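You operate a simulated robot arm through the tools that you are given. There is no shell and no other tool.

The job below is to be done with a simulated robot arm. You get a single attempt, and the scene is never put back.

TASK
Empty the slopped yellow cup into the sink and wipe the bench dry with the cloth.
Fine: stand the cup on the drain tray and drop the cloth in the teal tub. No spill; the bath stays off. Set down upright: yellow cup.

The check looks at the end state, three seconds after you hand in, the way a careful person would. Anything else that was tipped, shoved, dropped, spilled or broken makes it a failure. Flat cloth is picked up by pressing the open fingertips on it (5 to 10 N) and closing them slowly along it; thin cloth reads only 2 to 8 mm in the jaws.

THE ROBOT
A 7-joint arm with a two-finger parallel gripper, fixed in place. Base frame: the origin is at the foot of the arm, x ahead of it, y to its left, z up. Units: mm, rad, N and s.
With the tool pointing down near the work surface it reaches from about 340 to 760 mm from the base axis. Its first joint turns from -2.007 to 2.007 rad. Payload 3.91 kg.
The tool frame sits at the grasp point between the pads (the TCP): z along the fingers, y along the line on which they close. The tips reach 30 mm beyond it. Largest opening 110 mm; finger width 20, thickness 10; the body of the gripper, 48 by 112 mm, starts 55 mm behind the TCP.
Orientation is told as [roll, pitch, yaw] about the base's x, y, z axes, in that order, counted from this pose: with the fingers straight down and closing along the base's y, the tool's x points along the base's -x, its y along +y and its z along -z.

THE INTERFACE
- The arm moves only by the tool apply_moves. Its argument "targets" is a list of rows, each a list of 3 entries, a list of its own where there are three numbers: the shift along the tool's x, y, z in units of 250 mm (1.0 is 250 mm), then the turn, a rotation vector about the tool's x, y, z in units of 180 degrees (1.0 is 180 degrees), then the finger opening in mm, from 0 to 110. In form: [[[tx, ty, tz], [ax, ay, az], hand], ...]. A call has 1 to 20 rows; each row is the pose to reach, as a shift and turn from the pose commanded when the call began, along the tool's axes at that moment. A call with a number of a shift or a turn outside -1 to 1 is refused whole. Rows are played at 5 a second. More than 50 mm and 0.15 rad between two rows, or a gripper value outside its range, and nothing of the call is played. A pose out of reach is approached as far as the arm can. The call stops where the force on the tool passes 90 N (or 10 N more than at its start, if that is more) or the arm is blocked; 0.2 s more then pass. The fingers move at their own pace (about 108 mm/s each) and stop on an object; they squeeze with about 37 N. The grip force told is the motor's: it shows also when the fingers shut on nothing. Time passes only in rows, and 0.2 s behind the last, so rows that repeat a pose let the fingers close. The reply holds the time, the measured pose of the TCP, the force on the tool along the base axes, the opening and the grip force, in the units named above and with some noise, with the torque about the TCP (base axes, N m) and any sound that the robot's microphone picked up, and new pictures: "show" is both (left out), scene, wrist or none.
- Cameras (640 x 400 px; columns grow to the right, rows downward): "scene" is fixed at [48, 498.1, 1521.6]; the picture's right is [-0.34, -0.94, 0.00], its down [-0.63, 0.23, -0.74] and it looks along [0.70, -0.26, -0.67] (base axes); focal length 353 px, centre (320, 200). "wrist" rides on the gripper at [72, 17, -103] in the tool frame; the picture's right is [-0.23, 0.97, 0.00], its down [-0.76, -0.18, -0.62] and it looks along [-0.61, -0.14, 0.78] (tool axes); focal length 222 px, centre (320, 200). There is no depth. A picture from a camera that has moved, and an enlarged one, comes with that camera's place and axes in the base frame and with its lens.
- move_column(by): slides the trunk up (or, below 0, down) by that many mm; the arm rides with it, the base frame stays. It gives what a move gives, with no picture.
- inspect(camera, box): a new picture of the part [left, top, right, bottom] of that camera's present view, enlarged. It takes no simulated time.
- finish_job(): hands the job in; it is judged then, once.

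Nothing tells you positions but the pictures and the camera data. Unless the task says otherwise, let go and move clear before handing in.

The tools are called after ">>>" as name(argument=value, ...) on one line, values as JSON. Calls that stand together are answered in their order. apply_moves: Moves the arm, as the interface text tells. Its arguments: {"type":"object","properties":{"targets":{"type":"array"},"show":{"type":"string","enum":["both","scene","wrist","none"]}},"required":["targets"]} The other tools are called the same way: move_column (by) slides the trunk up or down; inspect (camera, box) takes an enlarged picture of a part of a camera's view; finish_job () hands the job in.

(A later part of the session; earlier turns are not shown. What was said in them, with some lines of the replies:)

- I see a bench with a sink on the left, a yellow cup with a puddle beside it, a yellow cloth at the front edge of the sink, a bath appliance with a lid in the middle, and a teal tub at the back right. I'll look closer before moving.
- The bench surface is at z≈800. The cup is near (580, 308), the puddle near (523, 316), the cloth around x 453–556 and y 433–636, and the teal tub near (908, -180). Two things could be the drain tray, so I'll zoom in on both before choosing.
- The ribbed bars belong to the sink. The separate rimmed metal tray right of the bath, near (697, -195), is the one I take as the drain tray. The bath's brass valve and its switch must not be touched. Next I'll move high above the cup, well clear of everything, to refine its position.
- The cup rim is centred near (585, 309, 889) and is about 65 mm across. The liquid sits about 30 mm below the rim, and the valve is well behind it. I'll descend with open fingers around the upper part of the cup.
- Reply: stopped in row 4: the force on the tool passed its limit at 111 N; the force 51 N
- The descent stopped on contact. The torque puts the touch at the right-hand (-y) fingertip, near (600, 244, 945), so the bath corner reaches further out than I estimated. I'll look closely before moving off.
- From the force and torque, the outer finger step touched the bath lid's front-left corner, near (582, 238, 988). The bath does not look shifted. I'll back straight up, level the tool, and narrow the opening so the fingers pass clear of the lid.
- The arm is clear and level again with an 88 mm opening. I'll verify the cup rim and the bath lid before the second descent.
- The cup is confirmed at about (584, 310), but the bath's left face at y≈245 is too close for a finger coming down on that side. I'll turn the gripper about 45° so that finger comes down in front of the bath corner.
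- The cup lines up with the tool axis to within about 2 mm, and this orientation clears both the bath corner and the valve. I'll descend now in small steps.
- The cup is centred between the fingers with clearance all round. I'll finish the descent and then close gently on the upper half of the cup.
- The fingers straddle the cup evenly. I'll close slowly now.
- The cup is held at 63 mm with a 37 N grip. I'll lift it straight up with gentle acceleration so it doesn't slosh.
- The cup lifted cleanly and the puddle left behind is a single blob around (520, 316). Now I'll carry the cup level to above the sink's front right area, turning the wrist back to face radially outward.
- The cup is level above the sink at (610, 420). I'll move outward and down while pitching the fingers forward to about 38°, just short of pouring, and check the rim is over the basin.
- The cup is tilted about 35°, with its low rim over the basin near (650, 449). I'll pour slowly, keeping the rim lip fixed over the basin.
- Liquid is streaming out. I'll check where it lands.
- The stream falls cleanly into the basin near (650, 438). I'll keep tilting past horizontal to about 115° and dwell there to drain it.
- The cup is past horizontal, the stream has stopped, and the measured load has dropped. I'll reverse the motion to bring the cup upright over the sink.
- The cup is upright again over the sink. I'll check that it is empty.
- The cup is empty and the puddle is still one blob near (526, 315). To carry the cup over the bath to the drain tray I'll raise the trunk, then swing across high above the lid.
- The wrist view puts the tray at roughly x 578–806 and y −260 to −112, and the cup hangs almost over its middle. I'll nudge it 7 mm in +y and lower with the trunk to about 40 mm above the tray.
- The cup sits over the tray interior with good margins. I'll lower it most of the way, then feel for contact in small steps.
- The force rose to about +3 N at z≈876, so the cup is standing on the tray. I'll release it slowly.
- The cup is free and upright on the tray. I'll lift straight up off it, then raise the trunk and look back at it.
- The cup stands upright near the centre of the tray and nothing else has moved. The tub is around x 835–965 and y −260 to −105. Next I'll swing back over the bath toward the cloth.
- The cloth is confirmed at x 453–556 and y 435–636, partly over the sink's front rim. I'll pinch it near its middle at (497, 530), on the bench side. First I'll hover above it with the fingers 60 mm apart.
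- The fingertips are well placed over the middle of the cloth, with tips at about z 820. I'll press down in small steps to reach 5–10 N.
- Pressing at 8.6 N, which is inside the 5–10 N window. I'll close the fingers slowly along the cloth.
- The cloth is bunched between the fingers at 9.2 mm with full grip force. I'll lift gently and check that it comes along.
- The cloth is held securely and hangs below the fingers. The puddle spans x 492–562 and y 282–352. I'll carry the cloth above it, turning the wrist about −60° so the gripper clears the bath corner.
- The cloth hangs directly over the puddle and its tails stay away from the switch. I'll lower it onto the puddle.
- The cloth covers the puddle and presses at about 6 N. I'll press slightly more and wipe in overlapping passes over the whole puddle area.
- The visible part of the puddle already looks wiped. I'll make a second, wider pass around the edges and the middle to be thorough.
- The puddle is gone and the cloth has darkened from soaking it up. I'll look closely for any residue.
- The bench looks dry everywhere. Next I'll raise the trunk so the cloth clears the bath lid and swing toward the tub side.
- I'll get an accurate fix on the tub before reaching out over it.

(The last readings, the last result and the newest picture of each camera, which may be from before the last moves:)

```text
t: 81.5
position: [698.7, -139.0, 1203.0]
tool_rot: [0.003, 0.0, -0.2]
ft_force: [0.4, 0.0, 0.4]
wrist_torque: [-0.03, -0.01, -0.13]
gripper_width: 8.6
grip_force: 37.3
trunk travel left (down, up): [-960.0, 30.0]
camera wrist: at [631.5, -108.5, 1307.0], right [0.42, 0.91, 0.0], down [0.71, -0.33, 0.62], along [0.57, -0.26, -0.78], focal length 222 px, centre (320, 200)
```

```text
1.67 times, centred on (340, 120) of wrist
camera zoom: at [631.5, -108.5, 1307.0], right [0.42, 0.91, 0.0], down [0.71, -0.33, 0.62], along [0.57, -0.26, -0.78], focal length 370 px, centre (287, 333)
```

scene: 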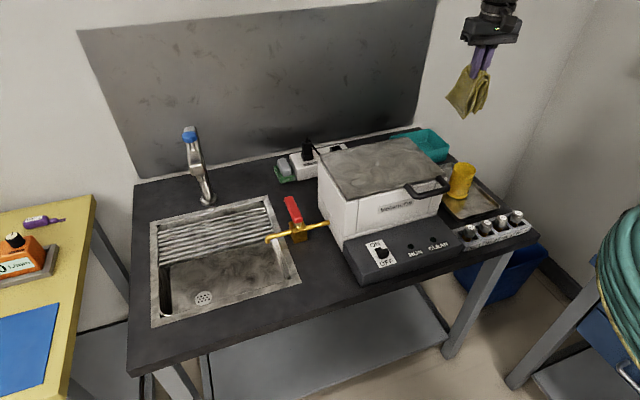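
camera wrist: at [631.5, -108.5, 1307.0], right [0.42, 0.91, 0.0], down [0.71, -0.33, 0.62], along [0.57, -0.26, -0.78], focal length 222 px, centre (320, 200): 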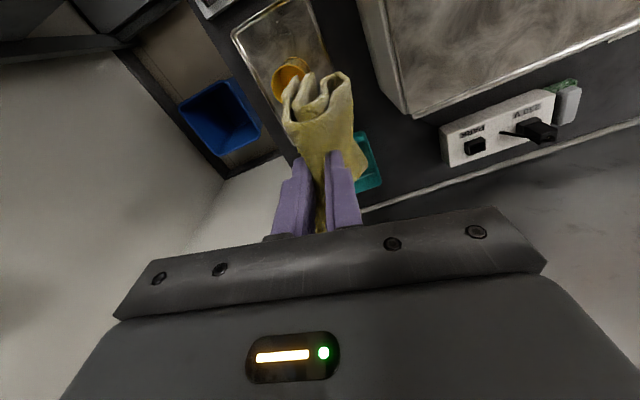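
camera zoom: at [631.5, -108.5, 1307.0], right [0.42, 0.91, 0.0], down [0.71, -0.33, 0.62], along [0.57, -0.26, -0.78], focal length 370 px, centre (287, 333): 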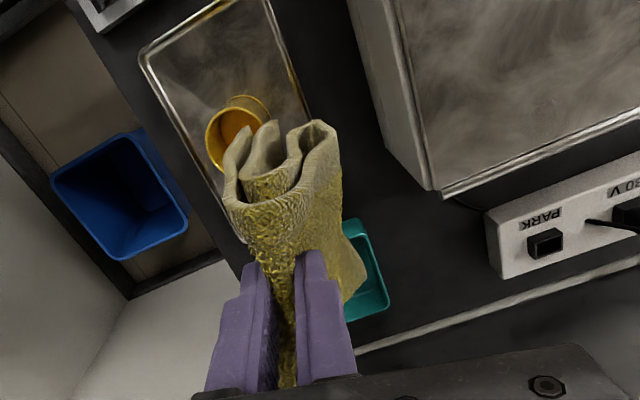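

The tub's rim spans x 838–957 and y −255 to −97, at z≈865, centred at (898, −176). I'll pitch the tool forward about the wrist so the cloth reaches out over the tub, still high up.

>>> apply_moves(targets=[[[-0.1, 0, -0.007], [0, -0.0417, 0], 0], [[-0.198, 0, -0.027], [0, -0.0833, 0], 0], [[-0.293, 0, -0.06], [0, -0.125, 0], 0], [[-0.382, 0, -0.106], [0, -0.1667, 0], 0], [[-0.466, 0, -0.163], [0, -0.2083, 0], 0], [[-0.54, 0, -0.231], [0, -0.25, 0], 0], [[-0.606, 0, -0.308], [0, -0.2917, 0], 0], [[-0.662, 0, -0.394], [0, -0.3333, 0], 0], [[-0.706, 0, -0.486], [0, -0.375, 0], 0], [[-0.738, 0, -0.584], [0, -0.4167, 0], 0], [[-0.738, 0, -0.584], [0, -0.4167, 0], 0]], show="both")

```text
t: 83.9
position: [878.5, -176.7, 1348.2]
tool_rot: [0.01, -1.31, -0.212]
ft_force: [-0.5, 0.3, -1.3]
wrist_torque: [0.01, 0.06, -0.06]
gripper_width: 8.7
grip_force: 37.3
trunk travel left (down, up): [-960.0, 30.0]
camera wrist: at [767.1, -137.7, 1306.0], right [0.25, 0.94, 0.22], down [-0.43, -0.09, 0.9], along [0.86, -0.32, 0.38], focal length 222 px, centre (320, 200)
```

scene: 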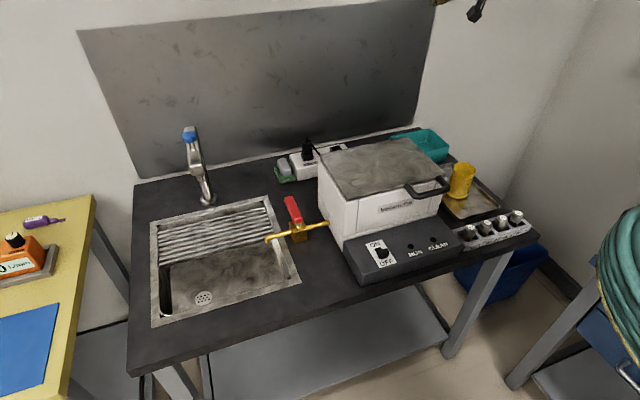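
wrist: 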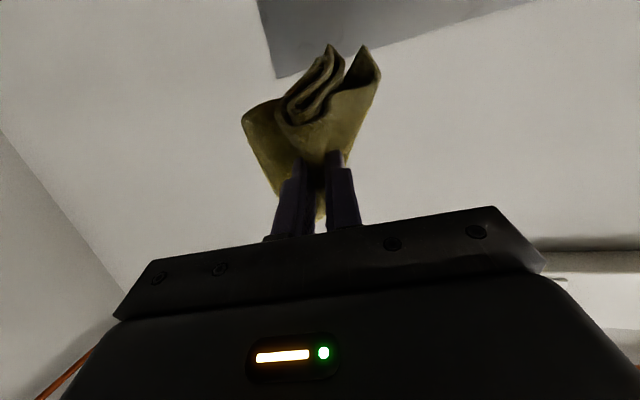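

The tool is at 75° with the cloth above the tub at (878, −177). I'll lower the trunk in stages, checking as I go.

>>> move_column(by=-230)

>>> inspect(camera="scene", box=[320, 0, 640, 240])

>>> inspect(camera="wrist", box=[0, 0, 640, 400])

```text
t: 86.4
position: [878.1, -176.4, 1119.0]
tool_rot: [0.009, -1.309, -0.213]
ft_force: [-1.1, -0.3, -0.2]
wrist_torque: [-0.02, 0.07, -0.08]
gripper_width: 8.5
grip_force: 36.7
trunk travel left (down, up): [-730.0, 260.0]
```

```text
1.67 times, centred on (480, 120) of scene
camera zoom: at [48.0, 498.1, 1521.6], right [-0.34, -0.94, 0.0], down [-0.63, 0.23, -0.74], along [0.7, -0.26, -0.67], focal length 589 px, centre (53, 333)
```

zoom: 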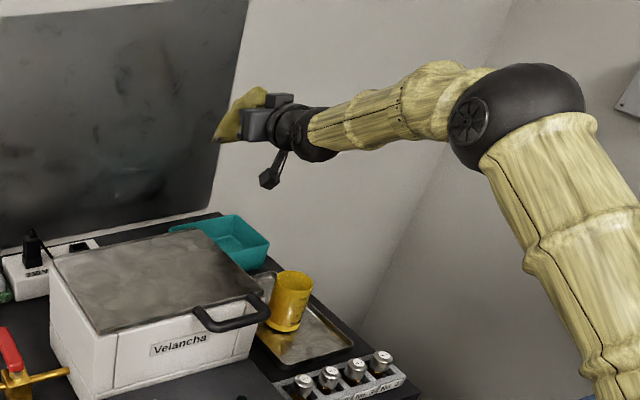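

```text
1.00 times, centred on (320, 200) of wrist (not enlarged: the box is as wide or as high as the picture)
camera zoom: at [766.8, -137.8, 1076.1], right [0.25, 0.94, 0.22], down [-0.43, -0.09, 0.9], along [0.86, -0.32, 0.38], focal length 222 px, centre (320, 200)
```

zoom: 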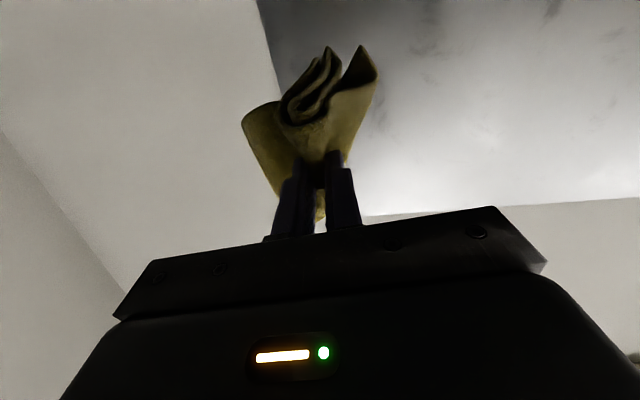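

The damp cloth is fairly stiff and sticks out past the fingertips to x≈970, which would overshoot the tub's back rim. I'll reduce the pitch to about 60° and pull back so the cloth sits centred over the tub.

>>> apply_moves(targets=[[[0.009, 0, -0.035], [0, 0.0278, 0], 0], [[0.019, 0, -0.07], [0, 0.0556, 0], 0], [[0.028, 0, -0.1043], [0, 0.0833, 0], 0], [[0.028, 0, -0.1043], [0, 0.0833, 0], 0]], show="both")

>>> inspect(camera="scene", box=[360, 20, 560, 200])

```text
t: 87.4
position: [852.6, -172.5, 1119.2]
tool_rot: [0.005, -1.045, -0.208]
ft_force: [0.5, -0.2, 0.0]
wrist_torque: [0.01, -0.01, -0.08]
gripper_width: 8.5
grip_force: 37.6
trunk travel left (down, up): [-730.0, 260.0]
camera wrist: at [733.3, -130.8, 1108.1], right [0.31, 0.93, 0.2], down [-0.19, -0.14, 0.97], along [0.93, -0.34, 0.13], focal length 222 px, centre (320, 200)
```

scene: 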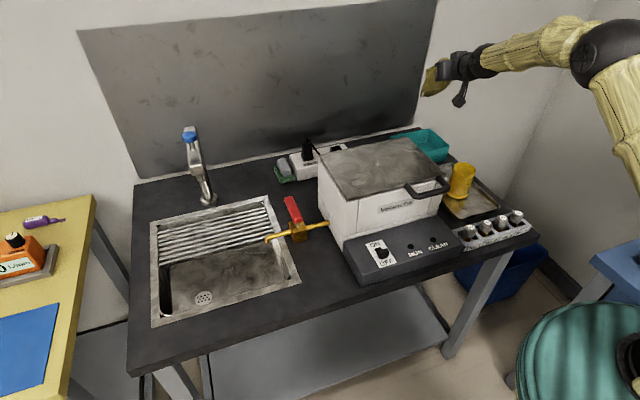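
wrist: 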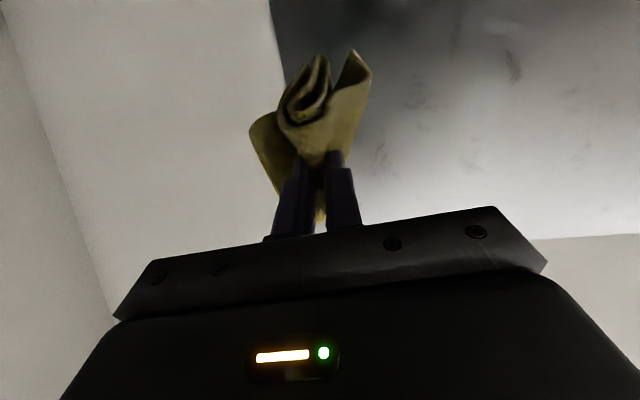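

```text
2.22 times, centred on (460, 110) of scene
camera zoom: at [48.0, 498.1, 1521.6], right [-0.34, -0.94, 0.0], down [-0.63, 0.23, -0.74], along [0.7, -0.26, -0.67], focal length 785 px, centre (9, 400)
```

zoom: 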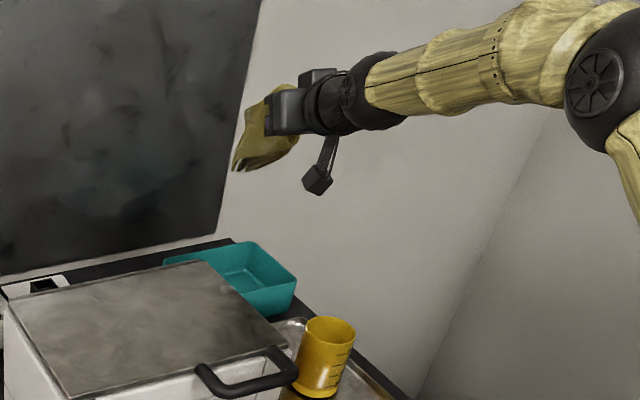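

The cloth now spans about x 850–930, centred over the tub, with its bottom roughly 105 mm below the TCP. I'll lower further so the bottom dips just inside the tub; cup and lid clearances are fine.

>>> move_column(by=-120)

>>> inspect(camera="scene", box=[360, 60, 560, 220])

```text
t: 88.9
position: [853.4, -171.4, 997.5]
tool_rot: [0.008, -1.048, -0.208]
ft_force: [0.3, -0.8, -0.4]
wrist_torque: [-0.01, 0.05, -0.05]
gripper_width: 8.5
grip_force: 36.8
trunk travel left (down, up): [-610.0, 380.0]
```

```text
2.50 times, centred on (460, 140) of scene
camera zoom: at [48.0, 498.1, 1521.6], right [-0.34, -0.94, 0.0], down [-0.63, 0.23, -0.74], along [0.7, -0.26, -0.67], focal length 883 px, centre (-30, 350)
```

zoom: 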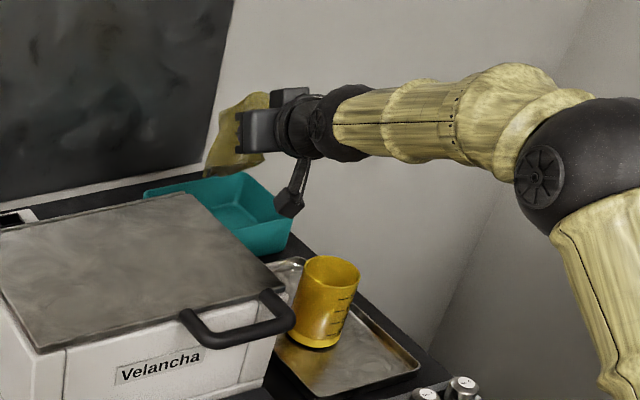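

>>> move_column(by=-48)

>>> inspect(camera="scene", box=[360, 80, 540, 220])

>>> inspect(camera="wrist", box=[0, 0, 640, 400])

```text
t: 89.8
position: [853.0, -172.2, 950.5]
tool_rot: [0.006, -1.047, -0.208]
ft_force: [0.0, 0.0, -0.9]
wrist_torque: [-0.01, 0.02, -0.08]
gripper_width: 8.2
grip_force: 36.7
trunk travel left (down, up): [-562.0, 428.0]
```

```text
2.86 times, centred on (450, 150) of scene
camera zoom: at [48.0, 498.1, 1521.6], right [-0.34, -0.94, 0.0], down [-0.63, 0.23, -0.74], along [0.7, -0.26, -0.67], focal length 1009 px, centre (-51, 343)
```

zoom: 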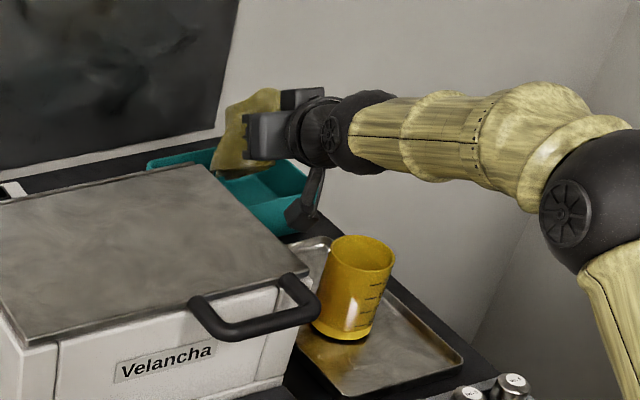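

```text
1.00 times, centred on (320, 200) of wrist (not enlarged: the box is as wide or as high as the picture)
camera zoom: at [733.1, -130.8, 940.2], right [0.31, 0.93, 0.2], down [-0.19, -0.14, 0.97], along [0.93, -0.34, 0.13], focal length 222 px, centre (320, 200)
```

zoom: 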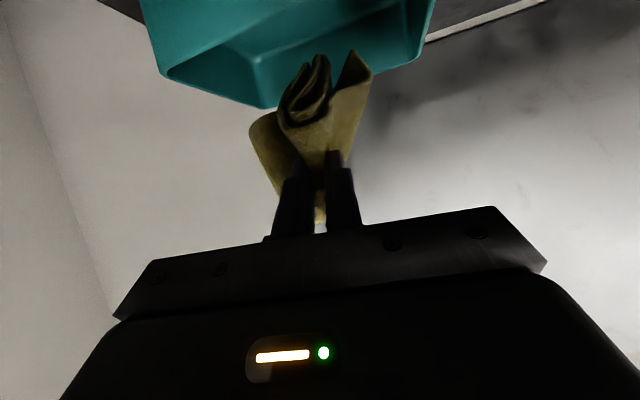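

By triangulation the cloth's lowest tip is at about (896, −145, 872), inside the tub's outline and near rim height. I'll lower 20 mm more and open the fingers.

>>> move_column(by=-20)

>>> apply_moves(targets=[[[0, 0, 0], [0, 0, 0], 15], [[0, 0, 0], [0, 0, 0], 25], [[0, 0, 0], [0, 0, 0], 40], [[0, 0, 0], [0, 0, 0], 55], [[0, 0, 0], [0, 0, 0], 65], [[0, 0, 0], [0, 0, 0], 65], [[0, 0, 0], [0, 0, 0], 65]], show="both")

>>> inspect(camera="scene", box=[360, 80, 540, 220])

```text
t: 90.4
position: [851.3, -171.1, 930.3]
tool_rot: [0.006, -1.047, -0.207]
ft_force: [1.4, 0.6, 0.2]
wrist_torque: [0.0, 0.0, -0.06]
gripper_width: 8.8
grip_force: 36.5
trunk travel left (down, up): [-542.0, 448.0]
```

```text
t: 92.0
position: [853.3, -171.3, 931.1]
tool_rot: [0.006, -1.047, -0.207]
ft_force: [0.9, 0.5, -0.1]
wrist_torque: [-0.01, -0.02, -0.01]
gripper_width: 64.9
grip_force: 0.2
trunk travel left (down, up): [-542.0, 448.0]
camera wrist: at [733.2, -130.8, 920.0], right [0.31, 0.93, 0.2], down [-0.19, -0.14, 0.97], along [0.93, -0.34, 0.13], focal length 222 px, centre (320, 200)
```

scene: 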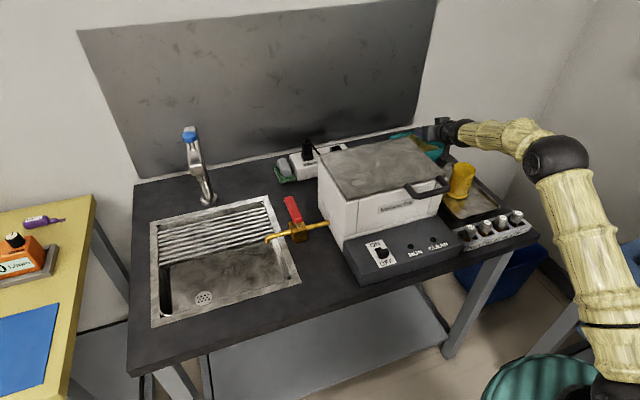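
wrist: 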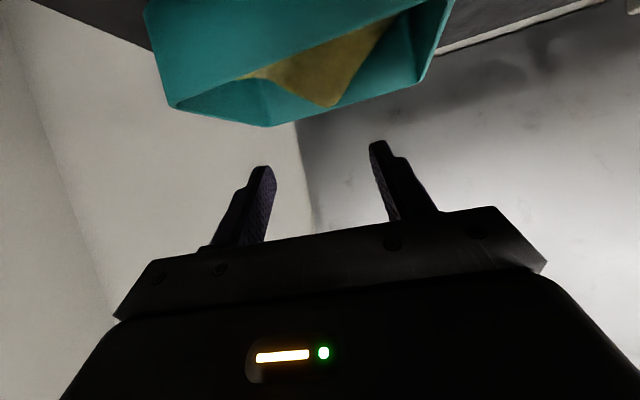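

```text
2.86 times, centred on (450, 150) of scene
camera zoom: at [48.0, 498.1, 1521.6], right [-0.34, -0.94, 0.0], down [-0.63, 0.23, -0.74], along [0.7, -0.26, -0.67], focal length 1009 px, centre (-51, 343)
```

zoom: 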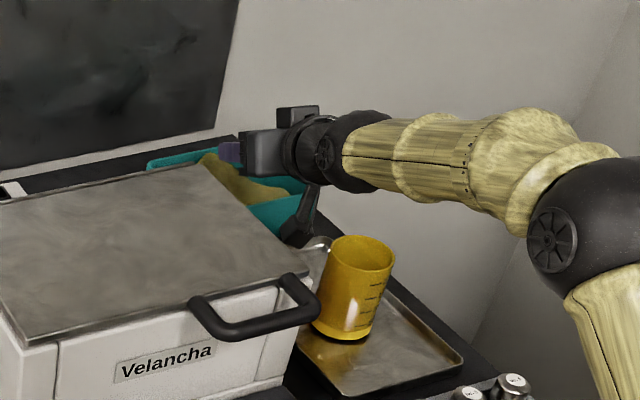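

The cloth has dropped into the tub. I'll raise the trunk straight up and check that it lies fully inside.

>>> move_column(by=250)

>>> inspect(camera="scene", box=[370, 110, 510, 220])

```text
t: 94.6
position: [853.5, -171.8, 1180.8]
tool_rot: [0.006, -1.048, -0.208]
ft_force: [-0.6, 0.8, 0.7]
wrist_torque: [0.0, -0.01, 0.01]
gripper_width: 65.1
grip_force: 0.0
trunk travel left (down, up): [-792.0, 198.0]
```

```text
3.64 times, centred on (440, 165) of scene
camera zoom: at [48.0, 498.1, 1521.6], right [-0.34, -0.94, 0.0], down [-0.63, 0.23, -0.74], along [0.7, -0.26, -0.67], focal length 1284 px, centre (-116, 327)
```

zoom: 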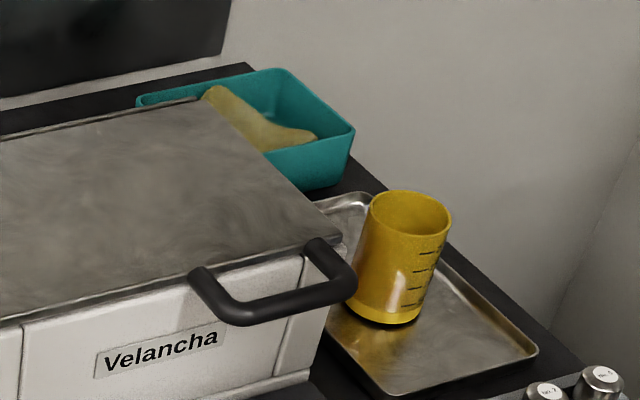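

The cloth looks to be inside the tub, and the cup stands upright on the tray. I'll bring the tool back to vertical, which also gives a view down into the tub.

>>> apply_moves(targets=[[[0.11, 0, -0.008], [0, 0.0444, 0], 65], [[0.217, 0, -0.031], [0, 0.0889, 0], 65], [[0.32, 0, -0.068], [0, 0.1333, 0], 65], [[0.417, 0, -0.12], [0, 0.1778, 0], 65], [[0.506, 0, -0.184], [0, 0.2222, 0], 65], [[0.586, 0, -0.26], [0, 0.2667, 0], 65], [[0.646, 0, -0.336], [0, 0.3056, 0], 65], [[0.682, 0, -0.394], [0, 0.3335, 0], 65], [[0.682, 0, -0.394], [0, 0.3335, 0], 65]], show="both")

>>> inspect(camera="wrist", box=[220, 40, 460, 240])

>>> inspect(camera="scene", box=[385, 115, 465, 170])

```text
t: 96.6
position: [684.4, -136.2, 1081.6]
tool_rot: [0.001, 0.0, -0.203]
ft_force: [-0.7, -0.4, -0.6]
wrist_torque: [-0.01, -0.03, -0.04]
gripper_width: 65.0
grip_force: 0.1
trunk travel left (down, up): [-792.0, 198.0]
camera wrist: at [618.0, -107.0, 1185.8], right [0.42, 0.91, 0.0], down [0.71, -0.33, 0.62], along [0.56, -0.26, -0.78], focal length 222 px, centre (320, 200)
```

scene: 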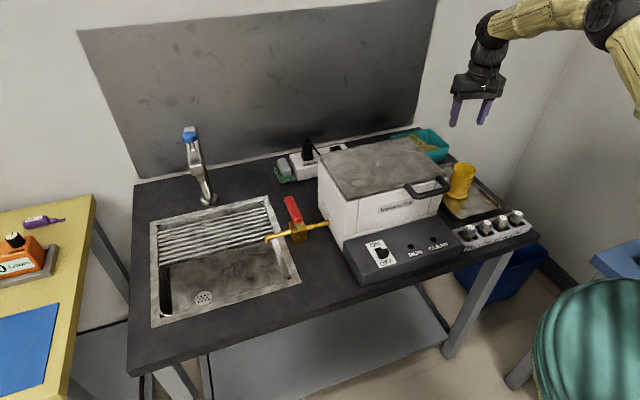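
wrist: 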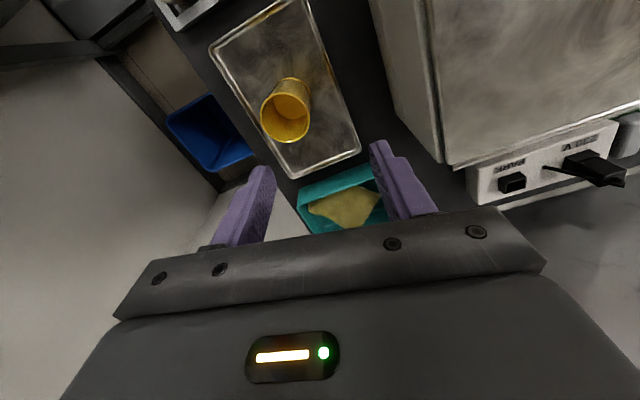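

```text
2.00 times, centred on (340, 140) of wrist
camera zoom: at [618.0, -107.0, 1185.8], right [0.42, 0.91, 0.0], down [0.71, -0.33, 0.62], along [0.56, -0.26, -0.78], focal length 444 px, centre (280, 320)
```

zoom: 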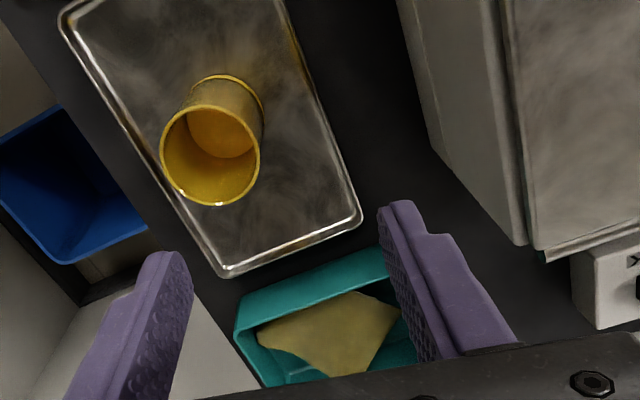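

```text
7.27 times, centred on (425, 142) of scene
camera zoom: at [48.0, 498.1, 1521.6], right [-0.34, -0.94, 0.0], down [-0.63, 0.23, -0.74], along [0.7, -0.26, -0.67], focal length 2568 px, centre (-444, 618)
```

zoom: 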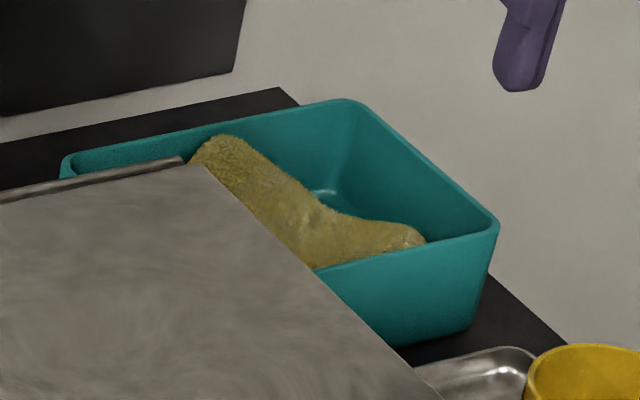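

The cloth lies entirely inside the tub and the cup is empty and upright on the tray. I'll do a last check of the bench, the switch, the valve and the remaining items.

>>> inspect(camera="scene", box=[260, 120, 540, 300])

>>> inspect(camera="scene", box=[270, 190, 400, 300])

>>> inspect(camera="scene", box=[120, 120, 320, 370])

```text
2.22 times, centred on (400, 210) of scene
camera zoom: at [48.0, 498.1, 1521.6], right [-0.34, -0.94, 0.0], down [-0.63, 0.23, -0.74], along [0.7, -0.26, -0.67], focal length 785 px, centre (142, 178)
```

zoom: 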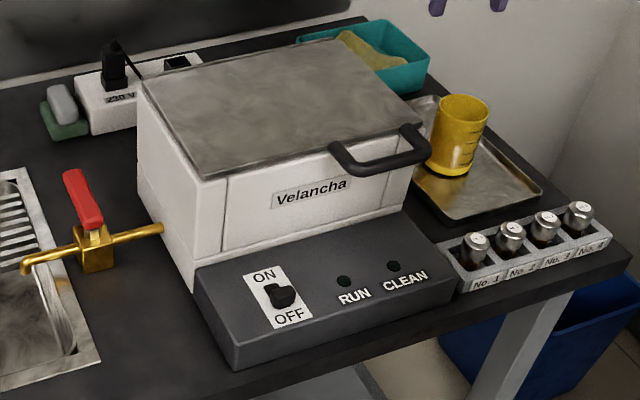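

```text
3.64 times, centred on (335, 245) of scene
camera zoom: at [48.0, 498.1, 1521.6], right [-0.34, -0.94, 0.0], down [-0.63, 0.23, -0.74], along [0.7, -0.26, -0.67], focal length 1284 px, centre (266, 36)
```

zoom: 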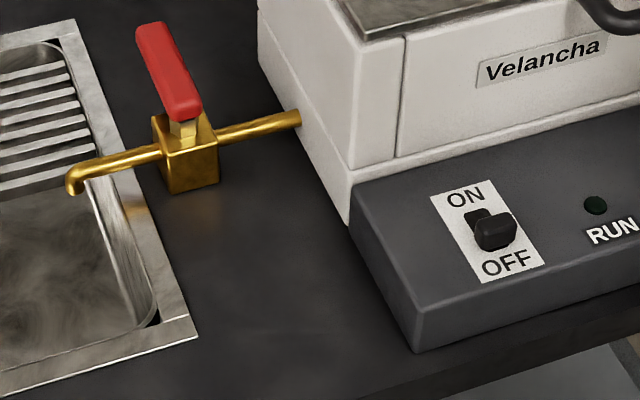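

```text
1.60 times, centred on (220, 245) of scene
camera zoom: at [48.0, 498.1, 1521.6], right [-0.34, -0.94, 0.0], down [-0.63, 0.23, -0.74], along [0.7, -0.26, -0.67], focal length 565 px, centre (480, 128)
```

zoom: 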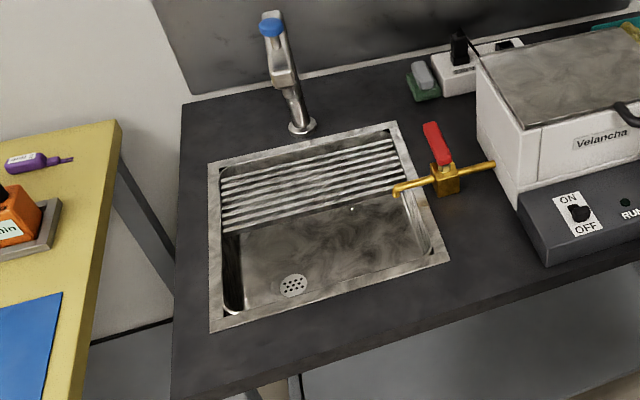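

Everything checks out:
- **Cup:** empty and standing upright on the drain tray.
- **Bench:** dry, with no residue visible.
- **Cloth:** inside the teal tub.
- **Bath:** switch still at OFF, and the valve, lid and vials are where they were.
- **Gripper:** open and clear.

I'm handing in now.

>>> finish_job()

```text
The job is handed in.
```

The job is handed in. The cup was emptied into the sink, the puddle was wiped up, and I saw no spills. I don't have the judge's result.

- **Cup:** it stands upright and empty on the rimmed metal tray to the right of the bath.
- **Bench:** the puddle is gone and close-up views showed no residue.
- **Cloth:** it lies fully inside the teal tub.
- **Bath:** the switch is still at OFF, and the valve and vials are where they were.

Two things could count against it:

- **Contact with the bath:** on my first descent to the cup, a finger pressed on the corner of the bath lid hard enough to trip the force stop, at 111 N. The before-and-after pictures show no shift in the lid or the bath.
- **Which tray:** the task did not say which object is the drain tray. I chose the rimmed tray because the ribbed bars looked like part of the sink. They were also beyond the arm's reach with the tool pointing down.
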